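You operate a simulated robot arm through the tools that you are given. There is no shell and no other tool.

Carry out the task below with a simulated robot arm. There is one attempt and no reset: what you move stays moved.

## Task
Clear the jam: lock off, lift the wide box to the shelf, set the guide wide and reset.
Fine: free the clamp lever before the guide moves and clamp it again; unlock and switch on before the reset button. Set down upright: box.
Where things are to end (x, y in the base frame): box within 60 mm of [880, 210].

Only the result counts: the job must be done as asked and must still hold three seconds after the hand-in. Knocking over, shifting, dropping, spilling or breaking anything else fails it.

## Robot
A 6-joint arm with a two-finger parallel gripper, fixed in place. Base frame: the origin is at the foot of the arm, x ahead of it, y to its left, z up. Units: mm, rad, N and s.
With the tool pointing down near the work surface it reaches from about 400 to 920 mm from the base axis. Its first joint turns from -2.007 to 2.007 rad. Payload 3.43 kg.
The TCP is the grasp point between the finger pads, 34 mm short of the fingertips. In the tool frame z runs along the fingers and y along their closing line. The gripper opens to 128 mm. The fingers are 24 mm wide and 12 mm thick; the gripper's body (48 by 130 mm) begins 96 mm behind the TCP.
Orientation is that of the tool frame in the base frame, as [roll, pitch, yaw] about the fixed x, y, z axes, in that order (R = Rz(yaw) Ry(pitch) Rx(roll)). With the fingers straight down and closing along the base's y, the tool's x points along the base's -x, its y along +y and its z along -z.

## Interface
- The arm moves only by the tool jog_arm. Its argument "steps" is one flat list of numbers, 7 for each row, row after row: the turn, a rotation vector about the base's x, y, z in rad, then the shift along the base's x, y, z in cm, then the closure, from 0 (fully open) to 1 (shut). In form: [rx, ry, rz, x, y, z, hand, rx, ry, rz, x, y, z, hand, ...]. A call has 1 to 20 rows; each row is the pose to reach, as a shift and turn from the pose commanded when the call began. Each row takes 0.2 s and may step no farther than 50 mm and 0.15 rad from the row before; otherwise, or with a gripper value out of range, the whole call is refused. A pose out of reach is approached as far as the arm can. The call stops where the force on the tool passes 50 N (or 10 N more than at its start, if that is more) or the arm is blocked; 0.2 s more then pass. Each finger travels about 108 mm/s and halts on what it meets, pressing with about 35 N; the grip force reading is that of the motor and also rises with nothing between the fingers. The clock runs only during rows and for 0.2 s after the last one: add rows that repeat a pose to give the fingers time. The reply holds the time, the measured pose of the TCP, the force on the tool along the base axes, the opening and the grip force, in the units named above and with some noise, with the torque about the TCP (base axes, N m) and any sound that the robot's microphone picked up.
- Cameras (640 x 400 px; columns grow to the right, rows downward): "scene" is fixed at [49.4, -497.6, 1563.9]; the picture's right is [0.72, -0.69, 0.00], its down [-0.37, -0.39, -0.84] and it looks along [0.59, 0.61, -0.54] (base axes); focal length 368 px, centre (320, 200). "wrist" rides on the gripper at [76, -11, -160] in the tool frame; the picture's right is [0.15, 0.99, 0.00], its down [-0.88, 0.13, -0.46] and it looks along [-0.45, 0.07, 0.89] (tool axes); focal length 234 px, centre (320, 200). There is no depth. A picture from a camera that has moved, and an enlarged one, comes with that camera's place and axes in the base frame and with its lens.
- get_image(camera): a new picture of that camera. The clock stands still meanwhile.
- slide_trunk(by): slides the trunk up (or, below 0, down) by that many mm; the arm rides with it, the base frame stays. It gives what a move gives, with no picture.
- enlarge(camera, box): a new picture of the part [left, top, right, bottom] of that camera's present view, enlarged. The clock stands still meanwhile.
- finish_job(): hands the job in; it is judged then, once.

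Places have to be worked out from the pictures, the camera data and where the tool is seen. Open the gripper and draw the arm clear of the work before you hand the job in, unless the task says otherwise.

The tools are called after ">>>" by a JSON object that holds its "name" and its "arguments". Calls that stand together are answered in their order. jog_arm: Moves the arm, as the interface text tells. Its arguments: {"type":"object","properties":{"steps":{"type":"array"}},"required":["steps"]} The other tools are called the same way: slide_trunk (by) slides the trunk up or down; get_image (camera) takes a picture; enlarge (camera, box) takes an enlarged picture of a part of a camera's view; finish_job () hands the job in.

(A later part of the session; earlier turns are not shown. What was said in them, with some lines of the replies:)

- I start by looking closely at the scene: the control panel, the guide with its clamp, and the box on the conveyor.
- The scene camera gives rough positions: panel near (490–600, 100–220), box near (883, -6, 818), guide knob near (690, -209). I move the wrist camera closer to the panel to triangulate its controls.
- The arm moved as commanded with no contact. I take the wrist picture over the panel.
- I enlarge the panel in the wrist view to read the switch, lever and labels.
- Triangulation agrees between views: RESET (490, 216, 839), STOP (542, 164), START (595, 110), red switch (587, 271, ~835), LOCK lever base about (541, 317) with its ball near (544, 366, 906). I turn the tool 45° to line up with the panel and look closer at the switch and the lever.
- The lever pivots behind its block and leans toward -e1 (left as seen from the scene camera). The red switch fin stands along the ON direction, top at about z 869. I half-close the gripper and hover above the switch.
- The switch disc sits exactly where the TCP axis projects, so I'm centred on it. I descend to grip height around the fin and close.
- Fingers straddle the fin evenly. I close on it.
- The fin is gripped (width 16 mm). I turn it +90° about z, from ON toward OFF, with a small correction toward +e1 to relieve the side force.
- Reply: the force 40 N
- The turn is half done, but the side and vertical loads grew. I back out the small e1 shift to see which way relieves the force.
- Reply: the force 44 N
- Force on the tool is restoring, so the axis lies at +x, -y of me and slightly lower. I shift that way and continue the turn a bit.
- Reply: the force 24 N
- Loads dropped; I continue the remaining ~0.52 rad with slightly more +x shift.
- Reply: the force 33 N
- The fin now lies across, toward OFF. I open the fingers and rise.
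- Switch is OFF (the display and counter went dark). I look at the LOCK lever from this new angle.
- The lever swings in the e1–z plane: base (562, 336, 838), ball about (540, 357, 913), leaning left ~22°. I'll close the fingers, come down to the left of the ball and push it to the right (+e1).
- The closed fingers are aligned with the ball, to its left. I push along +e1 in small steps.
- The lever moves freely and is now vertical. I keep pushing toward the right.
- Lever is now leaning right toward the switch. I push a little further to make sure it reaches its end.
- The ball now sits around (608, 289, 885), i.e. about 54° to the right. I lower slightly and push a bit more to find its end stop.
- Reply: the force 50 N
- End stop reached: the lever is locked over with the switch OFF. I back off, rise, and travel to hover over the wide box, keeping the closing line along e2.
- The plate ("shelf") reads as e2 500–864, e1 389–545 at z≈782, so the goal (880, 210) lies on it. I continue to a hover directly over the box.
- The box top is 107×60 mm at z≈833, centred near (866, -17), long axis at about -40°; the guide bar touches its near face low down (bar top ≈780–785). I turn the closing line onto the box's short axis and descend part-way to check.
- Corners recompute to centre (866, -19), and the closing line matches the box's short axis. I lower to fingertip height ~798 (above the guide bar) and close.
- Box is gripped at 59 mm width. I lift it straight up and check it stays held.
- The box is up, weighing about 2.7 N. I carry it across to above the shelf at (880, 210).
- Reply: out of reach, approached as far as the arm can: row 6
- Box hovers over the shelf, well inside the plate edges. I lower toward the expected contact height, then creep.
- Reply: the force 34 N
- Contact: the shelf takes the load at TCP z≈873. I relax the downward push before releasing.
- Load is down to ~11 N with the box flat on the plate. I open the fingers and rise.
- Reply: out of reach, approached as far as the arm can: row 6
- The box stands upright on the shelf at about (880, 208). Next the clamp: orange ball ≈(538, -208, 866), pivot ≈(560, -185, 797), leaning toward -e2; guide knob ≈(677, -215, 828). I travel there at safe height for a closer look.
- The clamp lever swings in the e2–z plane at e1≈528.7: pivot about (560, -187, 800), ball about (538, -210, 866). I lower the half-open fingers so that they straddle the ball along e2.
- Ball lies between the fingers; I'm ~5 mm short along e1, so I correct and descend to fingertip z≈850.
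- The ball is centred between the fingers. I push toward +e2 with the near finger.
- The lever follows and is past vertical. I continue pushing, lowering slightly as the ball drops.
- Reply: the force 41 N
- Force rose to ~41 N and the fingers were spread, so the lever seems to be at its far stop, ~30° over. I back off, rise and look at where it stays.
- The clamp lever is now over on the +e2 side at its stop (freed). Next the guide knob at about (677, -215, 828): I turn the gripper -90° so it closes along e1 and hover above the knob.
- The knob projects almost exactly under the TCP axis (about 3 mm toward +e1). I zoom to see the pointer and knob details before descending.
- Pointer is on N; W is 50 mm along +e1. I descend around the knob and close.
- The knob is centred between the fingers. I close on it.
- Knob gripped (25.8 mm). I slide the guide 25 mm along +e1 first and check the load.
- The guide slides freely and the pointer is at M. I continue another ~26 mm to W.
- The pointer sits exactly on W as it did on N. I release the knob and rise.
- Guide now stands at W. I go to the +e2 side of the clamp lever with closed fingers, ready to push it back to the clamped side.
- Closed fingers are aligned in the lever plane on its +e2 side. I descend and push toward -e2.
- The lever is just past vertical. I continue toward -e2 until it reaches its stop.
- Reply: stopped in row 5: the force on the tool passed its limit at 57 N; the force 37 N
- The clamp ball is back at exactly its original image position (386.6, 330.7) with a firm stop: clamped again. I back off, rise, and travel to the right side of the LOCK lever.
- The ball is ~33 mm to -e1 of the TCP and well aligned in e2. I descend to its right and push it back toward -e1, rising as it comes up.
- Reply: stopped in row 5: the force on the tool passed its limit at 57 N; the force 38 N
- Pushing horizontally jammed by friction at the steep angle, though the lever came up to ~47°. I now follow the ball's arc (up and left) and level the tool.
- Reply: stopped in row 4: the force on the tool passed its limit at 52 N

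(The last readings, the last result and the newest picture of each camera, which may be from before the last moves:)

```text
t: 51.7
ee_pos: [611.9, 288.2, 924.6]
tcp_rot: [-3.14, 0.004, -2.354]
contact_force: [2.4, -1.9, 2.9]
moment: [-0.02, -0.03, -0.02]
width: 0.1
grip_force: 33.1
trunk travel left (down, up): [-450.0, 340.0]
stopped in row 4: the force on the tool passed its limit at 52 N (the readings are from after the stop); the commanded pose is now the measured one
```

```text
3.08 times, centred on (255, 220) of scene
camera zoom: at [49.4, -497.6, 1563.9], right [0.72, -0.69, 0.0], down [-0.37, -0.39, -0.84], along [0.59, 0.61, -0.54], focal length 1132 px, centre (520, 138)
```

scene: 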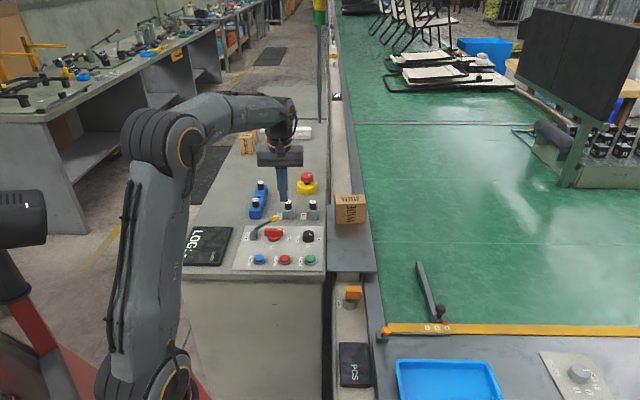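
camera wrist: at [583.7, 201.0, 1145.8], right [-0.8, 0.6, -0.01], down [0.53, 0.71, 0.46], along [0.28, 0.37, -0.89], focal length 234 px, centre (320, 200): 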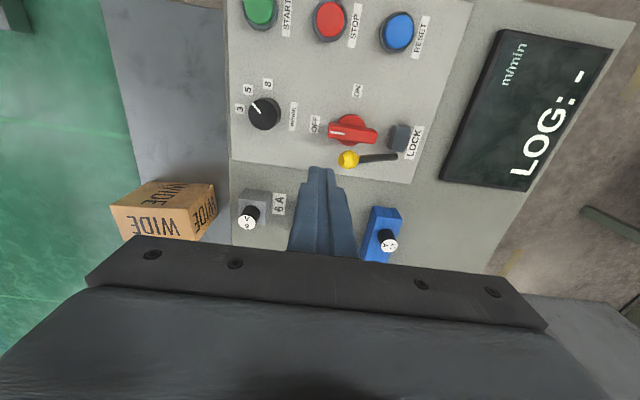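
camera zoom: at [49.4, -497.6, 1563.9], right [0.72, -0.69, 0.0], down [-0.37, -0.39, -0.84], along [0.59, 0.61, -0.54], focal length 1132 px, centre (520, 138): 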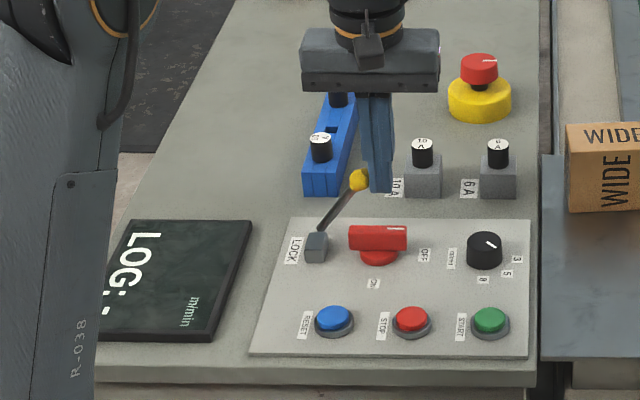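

The lever is up to ~32° with little residual force. I continue along the arc in small steps.

>>> {"name": "jog_arm", "arguments": {"steps": [0, 0, 0, -0.4, 0.4, 0.4, 1, 0, 0, 0, -0.8, 0.8, 0.6, 1, 0, 0, 0, -1.3, 1.3, 0.8, 1, 0, 0, 0, -1.8, 1.8, 1.0, 1, 0, 0, 0, -2.4, 2.4, 1.1, 1, 0, 0, 0, -3.0, 3.0, 1.1, 1]}}

>>> {"name": "enlarge", "arguments": {"camera": "scene", "box": [165, 155, 345, 285]}}

```text
t: 53.1
ee_pos: [582.8, 316.7, 934.1]
tcp_rot: [-3.141, 0.002, -2.355]
contact_force: [0.7, 0.0, -0.2]
moment: [0.01, -0.01, 0.01]
width: 0.1
grip_force: 33.1
trunk travel left (down, up): [-450.0, 340.0]
```

```text
3.08 times, centred on (255, 220) of scene
camera zoom: at [49.4, -497.6, 1563.9], right [0.72, -0.69, 0.0], down [-0.37, -0.39, -0.84], along [0.59, 0.61, -0.54], focal length 1132 px, centre (520, 138)
```

zoom: 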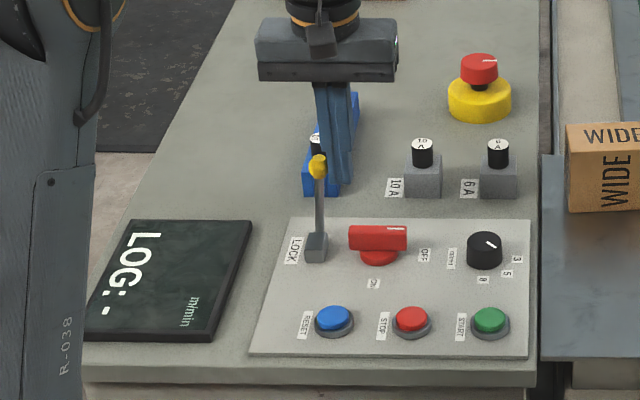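

Vertical now. I keep pushing to the left until the unlocked stop.

>>> {"name": "jog_arm", "arguments": {"steps": [0, 0, 0, -0.6, 0.6, 0, 1, 0, 0, 0, -1.2, 1.2, -0.2, 1, 0, 0, 0, -1.8, 1.8, -0.4, 1, 0, 0, 0, -2.4, 2.4, -0.6, 1, 0, 0, 0, -2.8, 2.8, -0.8, 1, 0, 0, 0, -3.2, 3.2, -0.8, 1]}}

>>> {"name": "enlarge", "arguments": {"camera": "scene", "box": [165, 155, 345, 285]}}

```text
t: 54.5
ee_pos: [557.1, 341.6, 930.3]
tcp_rot: [-3.128, 0.008, -2.355]
contact_force: [26.5, -37.3, 4.2]
moment: [-1.26, -0.84, 0.13]
width: 0.0
grip_force: 33.2
trunk travel left (down, up): [-450.0, 340.0]
stopped in row 6: the force on the tool passed its limit at 56 N (the readings are from after the stop); the commanded pose is now the measured one
```

```text
3.08 times, centred on (255, 220) of scene
camera zoom: at [49.4, -497.6, 1563.9], right [0.72, -0.69, 0.0], down [-0.37, -0.39, -0.84], along [0.59, 0.61, -0.54], focal length 1132 px, centre (520, 138)
```

zoom: 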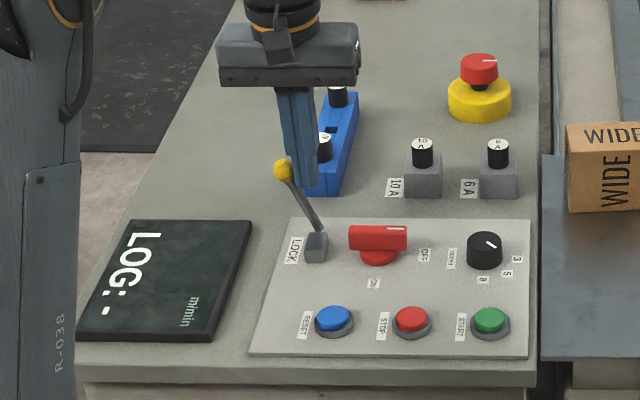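

The ball is back at its original position (283,169 vs 285,168) against its stop: unlocked. I back off, level the tool and rise.

>>> {"name": "jog_arm", "arguments": {"steps": [0.004, 0.015, 0, 1.0, -1.0, 0, 1, 0.004, 0.015, 0, 1.5, -1.5, 3.5, 0.8, 0.004, 0.015, 0, 2.2, -3.0, 5.5, 0.6]}}

>>> {"name": "enlarge", "arguments": {"camera": "scene", "box": [165, 155, 345, 285]}}

```text
t: 55.3
ee_pos: [574.0, 317.0, 985.1]
tcp_rot: [3.137, 0.0, -2.354]
contact_force: [0.0, 0.1, -0.4]
moment: [-0.04, -0.03, 0.01]
width: 51.4
grip_force: 0.0
trunk travel left (down, up): [-450.0, 340.0]
```

```text
3.08 times, centred on (255, 220) of scene
camera zoom: at [49.4, -497.6, 1563.9], right [0.72, -0.69, 0.0], down [-0.37, -0.39, -0.84], along [0.59, 0.61, -0.54], focal length 1132 px, centre (520, 138)
```

zoom: 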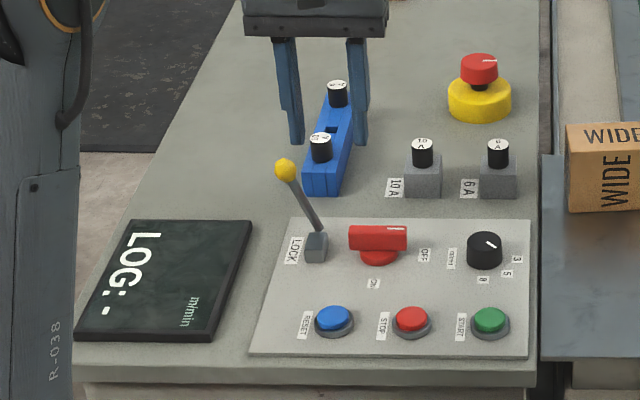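

Lever stays unlocked. Now I turn the gripper +90° over the switch so that it closes along e2 across the fin.

>>> {"name": "jog_arm", "arguments": {"steps": [0, 0, 0.143, 0.15, -0.4, 0, 0.6, 0, 0, 0.286, 0.3, -0.8, 0, 0.6, 0, 0, 0.429, 0.45, -1.3, 0, 0.6, 0, 0, 0.571, 0.6, -1.7, 0, 0.6, 0, 0, 0.714, 0.75, -2.1, 0, 0.6, 0, 0, 0.857, 0.9, -2.5, 0, 0.6, 0, 0, 1.0, 1.05, -3, 0, 0.6, 0, 0, 1.142, 1.2, -3.4, 0, 0.6, 0, 0, 1.285, 1.3, -3.8, 0, 0.6, 0, 0, 1.428, 1.45, -4.2, -2, 0.6, 0, 0, 1.571, 1.6, -4.6, -5, 0.6, 0, 0, 1.571, 1.6, -4.6, -6, 0.6]}}

>>> {"name": "get_image", "arguments": {"camera": "wrist"}}

>>> {"name": "enlarge", "arguments": {"camera": "scene", "box": [165, 155, 345, 285]}}

```text
t: 57.9
ee_pos: [592.2, 269.0, 924.0]
tcp_rot: [3.138, -0.002, -0.78]
contact_force: [0.7, -0.6, 0.0]
moment: [-0.01, 0.0, 0.01]
width: 51.3
grip_force: 0.0
trunk travel left (down, up): [-450.0, 340.0]
```

```text
taken
camera wrist: at [654.9, 224.5, 1084.4], right [-0.59, -0.81, 0.0], down [-0.72, 0.53, 0.46], along [-0.37, 0.27, -0.89], focal length 234 px, centre (320, 200)
```

wrist: 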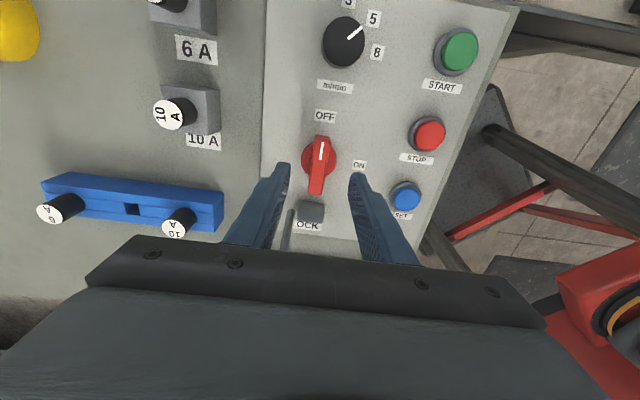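

```text
3.08 times, centred on (255, 220) of scene
camera zoom: at [49.4, -497.6, 1563.9], right [0.72, -0.69, 0.0], down [-0.37, -0.39, -0.84], along [0.59, 0.61, -0.54], focal length 1132 px, centre (520, 138)
```

zoom: 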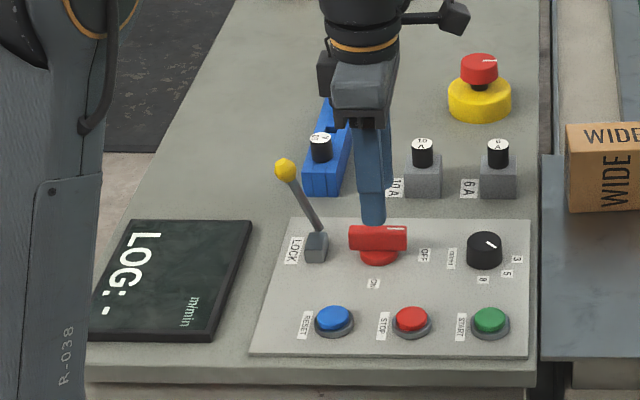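

The switch disc projects right on the TCP axis. I descend around the fin and close.

>>> {"name": "jog_arm", "arguments": {"steps": [0, 0, 0, 0, 0, -2.2, 0.6, 0, 0, 0, 0, 0, -4.5, 0.6, 0, 0, 0, 0, 0, -4.5, 0.6, 0, 0, 0, 0, 0, -4.5, 0.8, 0, 0, 0, 0, 0, -4.5, 0.95, 0, 0, 0, 0, 0, -4.5, 0.95, 0, 0, 0, 0, 0, -4.5, 0.95]}}

>>> {"name": "enlarge", "arguments": {"camera": "scene", "box": [165, 155, 345, 285]}}

```text
t: 59.5
ee_pos: [594.9, 267.9, 879.1]
tcp_rot: [3.135, -0.002, -0.78]
contact_force: [1.5, 1.2, -4.1]
moment: [0.26, -0.4, -0.13]
width: 15.8
grip_force: 44.5
trunk travel left (down, up): [-450.0, 340.0]
```

```text
3.08 times, centred on (255, 220) of scene
camera zoom: at [49.4, -497.6, 1563.9], right [0.72, -0.69, 0.0], down [-0.37, -0.39, -0.84], along [0.59, 0.61, -0.54], focal length 1132 px, centre (520, 138)
```

zoom: 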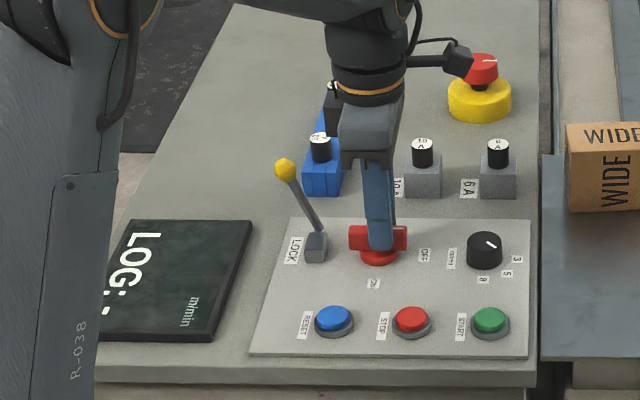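

The grip is good but my command chain suggests I'm ~4–5 mm off the axis along e1. I loosen, shift -e1 by ~4 mm and regrip before turning.

>>> {"name": "jog_arm", "arguments": {"steps": [0, 0, 0, 0, 0, 0, 0.75, 0, 0, 0, -0.3, 0.3, 0, 0.75, 0, 0, 0, -0.3, 0.3, 0, 0.75, 0, 0, 0, -0.3, 0.3, 0, 0.95, 0, 0, 0, -0.3, 0.3, 0, 0.95, 0, 0, 0, -0.3, 0.3, 0, 0.95]}}

>>> {"name": "enlarge", "arguments": {"camera": "wrist", "box": [220, 80, 420, 220]}}

```text
t: 60.9
ee_pos: [590.3, 272.4, 880.7]
tcp_rot: [3.138, -0.001, -0.781]
contact_force: [1.0, 0.4, 0.0]
moment: [0.28, -0.23, -0.18]
width: 15.9
grip_force: 44.7
trunk travel left (down, up): [-450.0, 340.0]
```

```text
2.86 times, centred on (320, 150) of wrist
camera zoom: at [653.0, 227.4, 1039.5], right [-0.59, -0.8, 0.0], down [-0.72, 0.53, 0.46], along [-0.37, 0.27, -0.89], focal length 669 px, centre (320, 343)
```

zoom: 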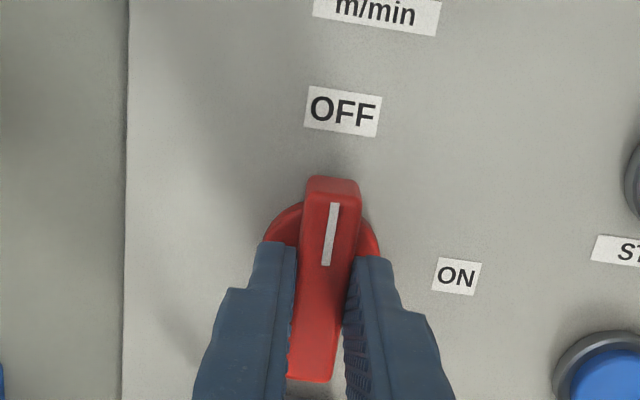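

Now centred at (590, 272) with no load. I turn -90° back toward ON in stages.

>>> {"name": "jog_arm", "arguments": {"steps": [0, 0, -0.131, 0, 0, 0, 0.95, 0, 0, -0.262, 0, 0, 0, 0.95, 0, 0, -0.393, 0, 0, 0, 0.95, 0, 0, -0.524, 0, 0, 0, 0.95]}}

```text
t: 61.9
ee_pos: [589.1, 272.2, 879.5]
tcp_rot: [3.139, -0.002, -1.308]
contact_force: [8.4, -0.7, -3.2]
moment: [0.39, -0.44, -0.03]
width: 16.0
grip_force: 44.9
trunk travel left (down, up): [-450.0, 340.0]
```

Loads are small (8 N). I continue the rotation.

>>> {"name": "jog_arm", "arguments": {"steps": [0, 0, -0.131, 0.05, 0, 0, 0.95, 0, 0, -0.262, 0.05, 0, 0, 0.95, 0, 0, -0.393, 0.05, 0, 0, 0.95, 0, 0, -0.524, 0.05, 0, 0, 0.95]}}

```text
t: 62.9
ee_pos: [590.5, 272.4, 879.4]
tcp_rot: [3.137, -0.001, -1.831]
contact_force: [14.7, -4.0, 2.3]
moment: [-1.46, -0.4, -0.01]
width: 16.0
grip_force: 45.1
trunk travel left (down, up): [-450.0, 340.0]
```

>>> {"name": "jog_arm", "arguments": {"steps": [0, 0, -0.131, 0.08, -0.03, 0, 0.95, 0, 0, -0.262, 0.08, -0.03, 0, 0.95, 0, 0, -0.393, 0.08, -0.03, 0, 0.95, 0, 0, -0.524, 0.08, -0.03, 0, 0.95]}}

>>> {"name": "enlarge", "arguments": {"camera": "scene", "box": [165, 155, 345, 285]}}

>>> {"name": "enlarge", "arguments": {"camera": "wrist", "box": [220, 80, 420, 220]}}

```text
t: 63.9
ee_pos: [590.3, 272.6, 879.9]
tcp_rot: [3.135, -0.001, -2.355]
contact_force: [6.2, -10.2, 3.2]
moment: [0.51, -1.42, 0.04]
width: 15.7
grip_force: 45.2
trunk travel left (down, up): [-450.0, 340.0]
```

```text
3.08 times, centred on (255, 220) of scene
camera zoom: at [49.4, -497.6, 1563.9], right [0.72, -0.69, 0.0], down [-0.37, -0.39, -0.84], along [0.59, 0.61, -0.54], focal length 1132 px, centre (520, 138)
```

zoom: 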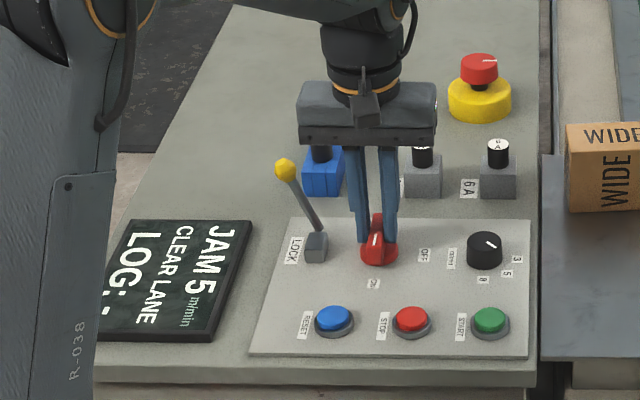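

```text
2.86 times, centred on (320, 150) of wrist
camera zoom: at [546.0, 210.2, 1039.5], right [-0.8, 0.6, 0.0], down [0.53, 0.71, 0.46], along [0.27, 0.37, -0.89], focal length 669 px, centre (320, 343)
```

zoom: 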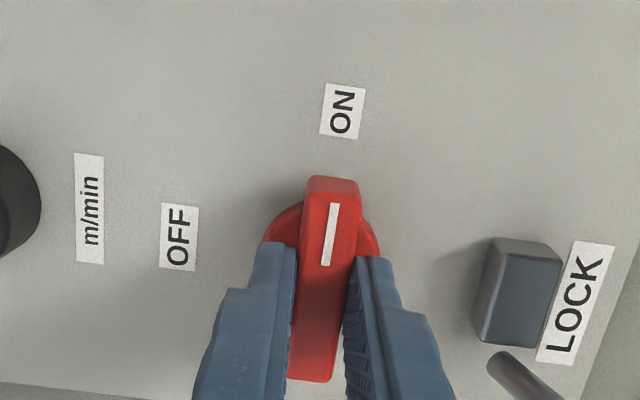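

Power is back (display shows JAM 5 / CLEAR LANE). I release the fin and rise.

>>> {"name": "jog_arm", "arguments": {"steps": [0, 0, 0, 0, 0, 0, 0.75, 0, 0, 0, 0, 0, 0, 0.65, 0, 0, 0, 0, 0, 0, 0.65, 0, 0, 0, 0, 0, 3, 0.65, 0, 0, 0, 0, 0, 6.5, 0.65, 0, 0, 0, 0, 0, 9, 0.65, 0, 0, 0, 0, 0, 9, 0.65]}}

>>> {"name": "enlarge", "arguments": {"camera": "scene", "box": [165, 155, 345, 285]}}

>>> {"name": "get_image", "arguments": {"camera": "wrist"}}

>>> {"name": "get_image", "arguments": {"camera": "scene"}}

```text
t: 65.5
ee_pos: [587.3, 271.5, 970.0]
tcp_rot: [3.136, -0.002, -2.354]
contact_force: [0.2, 0.2, 0.0]
moment: [-0.02, -0.01, -0.01]
width: 44.8
grip_force: 0.0
trunk travel left (down, up): [-450.0, 340.0]
```

```text
3.08 times, centred on (255, 220) of scene
camera zoom: at [49.4, -497.6, 1563.9], right [0.72, -0.69, 0.0], down [-0.37, -0.39, -0.84], along [0.59, 0.61, -0.54], focal length 1132 px, centre (520, 138)
```

zoom: 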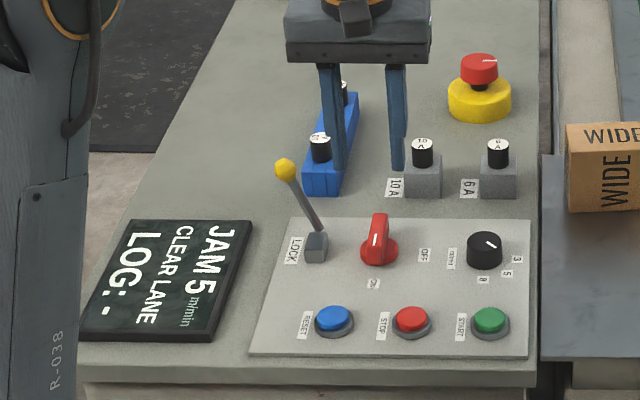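

```text
taken
camera wrist: at [544.5, 210.8, 1129.4], right [-0.8, 0.59, 0.0], down [0.53, 0.71, 0.46], along [0.27, 0.37, -0.89], focal length 234 px, centre (320, 200)
```

wrist: 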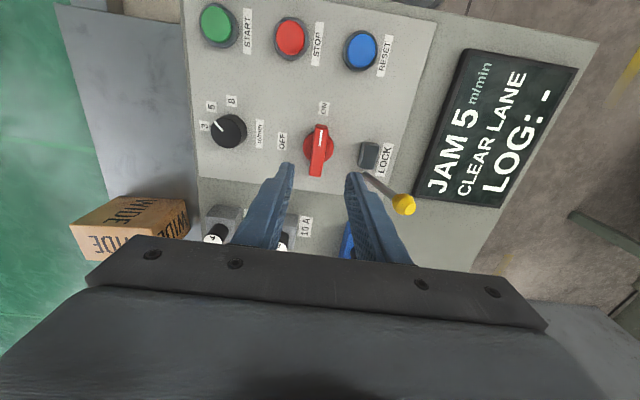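

```text
taken
```

scene: 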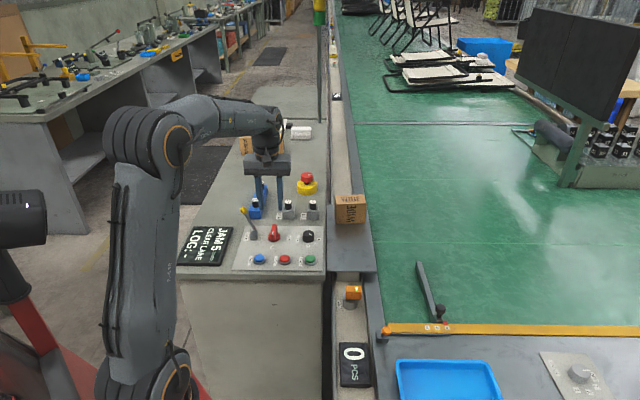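

The switch is ON, lever unlocked, counter back. Now I close the fingers and move above the RESET button at about (489.5, 216).

>>> {"name": "jog_arm", "arguments": {"steps": [0, 0, 0, -3.3, -1.85, 0, 0.8, 0, 0, 0, -6.6, -3.7, 0, 1, 0, 0, 0, -9.85, -5.5, 0, 1, 0, 0, 0, -9.85, -5.5, -3, 1, 0, 0, 0, -9.85, -5.5, -6, 1, 0, 0, 0, -9.85, -5.5, -6, 1]}}

>>> {"name": "get_image", "arguments": {"camera": "wrist"}}

>>> {"name": "enlarge", "arguments": {"camera": "scene", "box": [165, 155, 345, 285]}}

```text
t: 66.9
ee_pos: [490.5, 218.0, 909.2]
tcp_rot: [3.136, 0.002, -2.355]
contact_force: [0.6, -0.7, 0.8]
moment: [-0.06, 0.01, 0.0]
width: 0.2
grip_force: 33.0
trunk travel left (down, up): [-450.0, 340.0]
```

```text
taken
camera wrist: at [447.4, 156.1, 1068.8], right [-0.8, 0.59, 0.0], down [0.53, 0.71, 0.46], along [0.27, 0.37, -0.89], focal length 234 px, centre (320, 200)
```

wrist: 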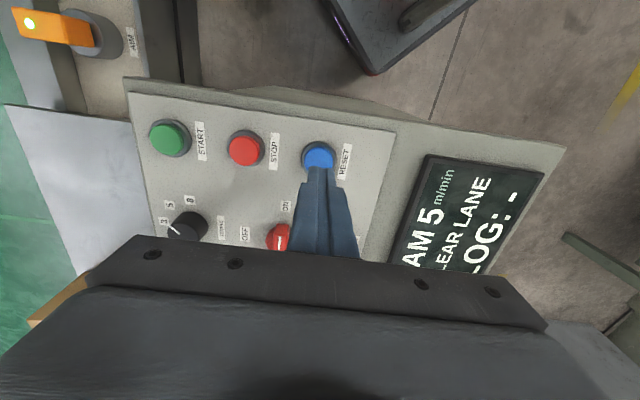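

```text
3.08 times, centred on (255, 220) of scene
camera zoom: at [49.4, -497.6, 1563.9], right [0.72, -0.69, 0.0], down [-0.37, -0.39, -0.84], along [0.59, 0.61, -0.54], focal length 1132 px, centre (520, 138)
```

zoom: 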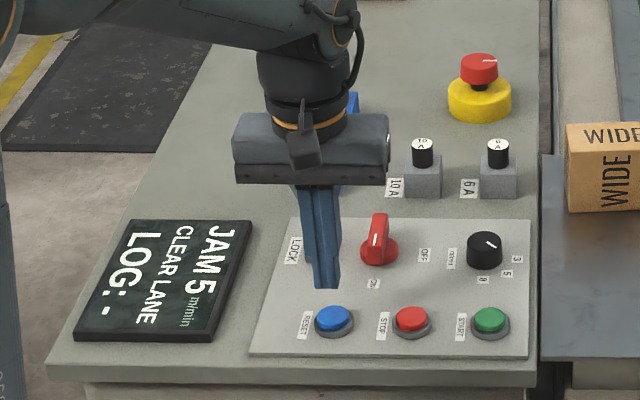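

Button is about 4–6 mm toward -e2 of the TCP axis, so I correct by ~4 mm and descend to just above it.

>>> {"name": "jog_arm", "arguments": {"steps": [0, 0, 0, -0.2, -0.4, -1.5, 1, 0, 0, 0, -0.2, -0.4, -2.8, 1, 0, 0, 0, -0.2, -0.4, -2.8, 1]}}

>>> {"name": "enlarge", "arguments": {"camera": "wrist", "box": [240, 100, 400, 220]}}

>>> {"name": "enlarge", "arguments": {"camera": "scene", "box": [225, 215, 305, 275]}}

```text
t: 67.7
ee_pos: [488.9, 211.8, 880.9]
tcp_rot: [3.137, 0.001, -2.355]
contact_force: [0.0, -0.3, -0.3]
moment: [-0.01, 0.0, 0.02]
width: 0.2
grip_force: 33.0
trunk travel left (down, up): [-450.0, 340.0]
```

```text
3.33 times, centred on (320, 160) of wrist
camera zoom: at [445.6, 151.0, 1041.1], right [-0.8, 0.59, 0.0], down [0.53, 0.71, 0.46], along [0.27, 0.37, -0.89], focal length 781 px, centre (320, 333)
```

zoom: 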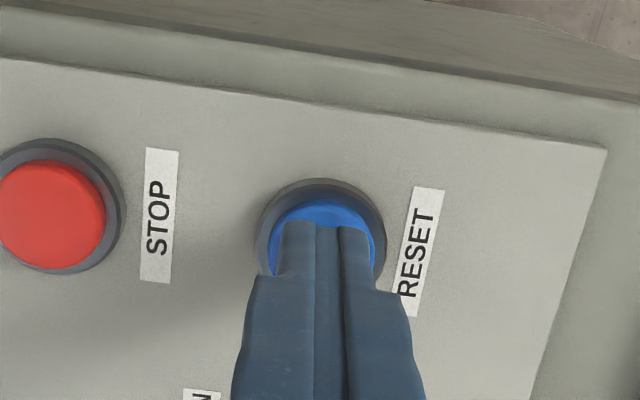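

```text
6.67 times, centred on (265, 245) of scene
camera zoom: at [49.4, -497.6, 1563.9], right [0.72, -0.69, 0.0], down [-0.37, -0.39, -0.84], along [0.59, 0.61, -0.54], focal length 2454 px, centre (687, -100)
```

zoom: 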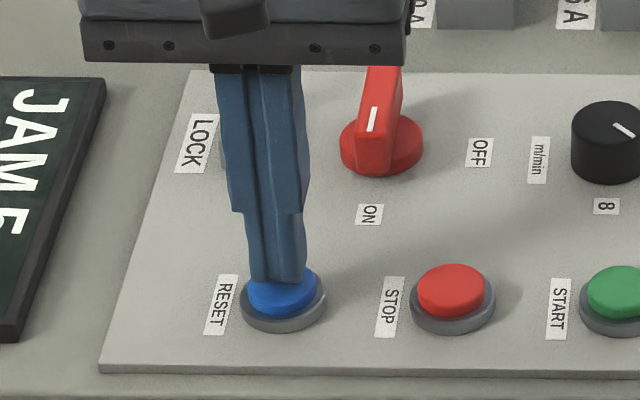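

Fingertips cover the RESET button. I press down in small steps and listen/watch the force.

>>> {"name": "jog_arm", "arguments": {"steps": [0, 0, 0, 0, 0, -0.4, 1, 0, 0, 0, 0, 0, -0.7, 1, 0, 0, 0, 0, 0, -0.9, 1, 0, 0, 0, 0, 0, -1.1, 1]}}

>>> {"name": "enlarge", "arguments": {"camera": "scene", "box": [165, 185, 305, 275]}}

```text
t: 68.7
ee_pos: [489.1, 214.1, 871.1]
tcp_rot: [3.137, 0.0, -2.354]
contact_force: [-2.1, -2.3, 8.1]
moment: [-0.05, 0.06, 0.02]
width: 0.0
grip_force: 32.9
trunk travel left (down, up): [-450.0, 340.0]
heard: click
```

```text
4.44 times, centred on (235, 230) of scene
camera zoom: at [49.4, -497.6, 1563.9], right [0.72, -0.69, 0.0], down [-0.37, -0.39, -0.84], along [0.59, 0.61, -0.54], focal length 1636 px, centre (698, 67)
```

zoom: 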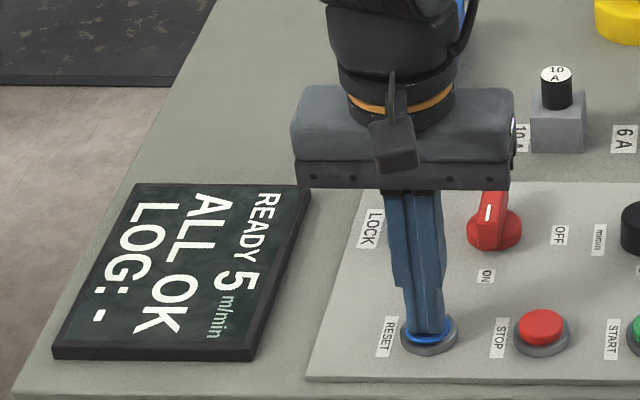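

A click was heard and the display now reads "READY – ALL OK". I rise straight up, then draw back and open the gripper.

>>> {"name": "jog_arm", "arguments": {"steps": [0, 0, 0, 0, 0, 1.5, 1, 0, 0, 0, 0, 0, 5, 1, 0, 0, 0, 0, 0, 9, 0.8, 0, 0, 0, 0, 0, 13, 0.5, 0, 0, 0, 0, 0, 17, 0.2, 0, 0, 0, 0, 0, 21, 0, 0, 0, 0, 0, 0, 24, 0, 0, 0, 0, 0, -2, 24, 0]}}

>>> {"name": "get_image", "arguments": {"camera": "scene"}}

>>> {"name": "enlarge", "arguments": {"camera": "scene", "box": [165, 155, 345, 285]}}

>>> {"name": "enlarge", "arguments": {"camera": "scene", "box": [320, 175, 490, 365]}}

>>> {"name": "get_image", "arguments": {"camera": "wrist"}}

```text
t: 70.5
ee_pos: [488.3, 196.4, 1110.4]
tcp_rot: [3.136, -0.001, -2.355]
contact_force: [0.1, 0.7, -0.2]
moment: [-0.02, 0.02, 0.02]
width: 128.1
grip_force: 0.0
trunk travel left (down, up): [-450.0, 340.0]
```

```text
taken
```

scene: 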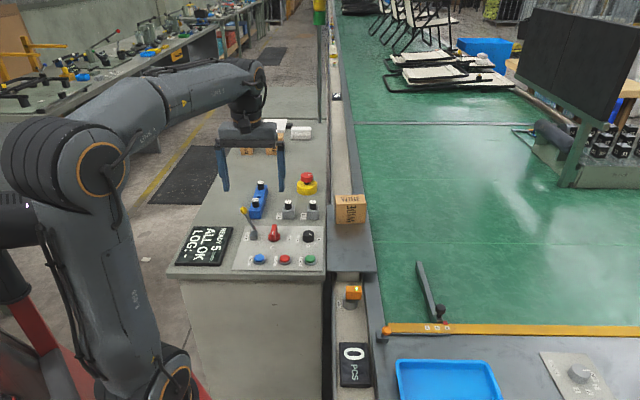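

```text
3.08 times, centred on (255, 220) of scene
camera zoom: at [49.4, -497.6, 1563.9], right [0.72, -0.69, 0.0], down [-0.37, -0.39, -0.84], along [0.59, 0.61, -0.54], focal length 1132 px, centre (520, 138)
```

zoom: 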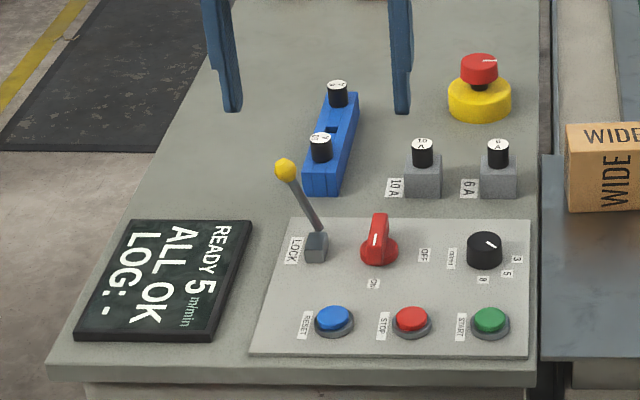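

```text
2.11 times, centred on (405, 270) of scene
camera zoom: at [49.4, -497.6, 1563.9], right [0.72, -0.69, 0.0], down [-0.37, -0.39, -0.84], along [0.59, 0.61, -0.54], focal length 775 px, centre (141, 53)
```

zoom: 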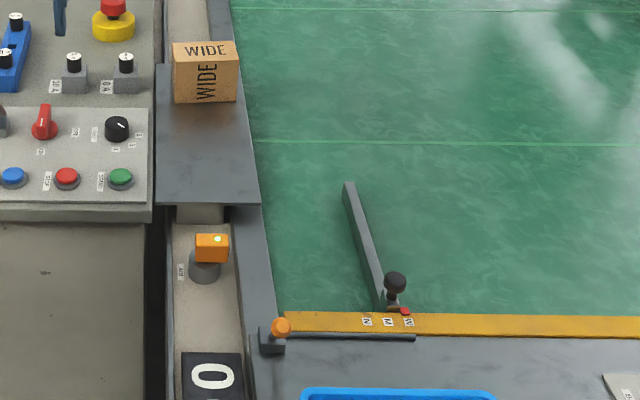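

```text
taken
camera wrist: at [444.1, 133.6, 1271.3], right [-0.8, 0.59, 0.0], down [0.53, 0.71, 0.46], along [0.27, 0.37, -0.89], focal length 234 px, centre (320, 200)
```

wrist: 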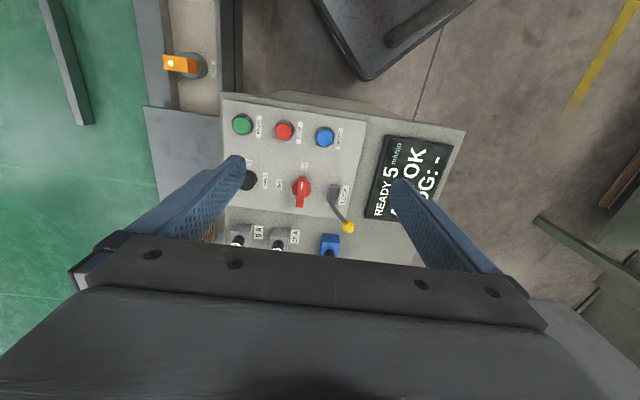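

Everything checks out: display READY / ALL OK, switch ON and unlocked, guide on W with the clamp lever back in its clamped position. The box stands upright on the shelf near (880, 208), and the arm is clear with the gripper open. I hand the job in.

>>> {"name": "finish_job", "arguments": {}}

```text
The job is handed in.
```

The jam is cleared and the job is handed in; no verdict on it has come back yet. The display reads "READY – ALL OK", and the reset button gave an audible click.

| Step | Result |
|---|---|
| Lock off | Switch turned to OFF and the lock lever pushed to its stop before anything else was touched |
| Box | Standing upright on the shelf; released with the gripper at about (880, 208), roughly 2 mm from the target |
| Guide | Clamp lever freed first, guide slid 50 mm until the pointer sat on W, then the lever pushed back to its original clamped position |
| Restart | Lock lever returned to unlocked and the switch turned ON, then the blue RESET button pressed |

- **Lock lever:** while I was unlocking it, it jammed by friction and two moves stopped at the 50 N force limit. I then followed its arc and it went back to its original stop.
- **Left alone:** I did not press START, since the task only asked for a reset. I saw nothing else shifted or knocked over.
- **Arm:** it is raised clear of the panel with the gripper open.
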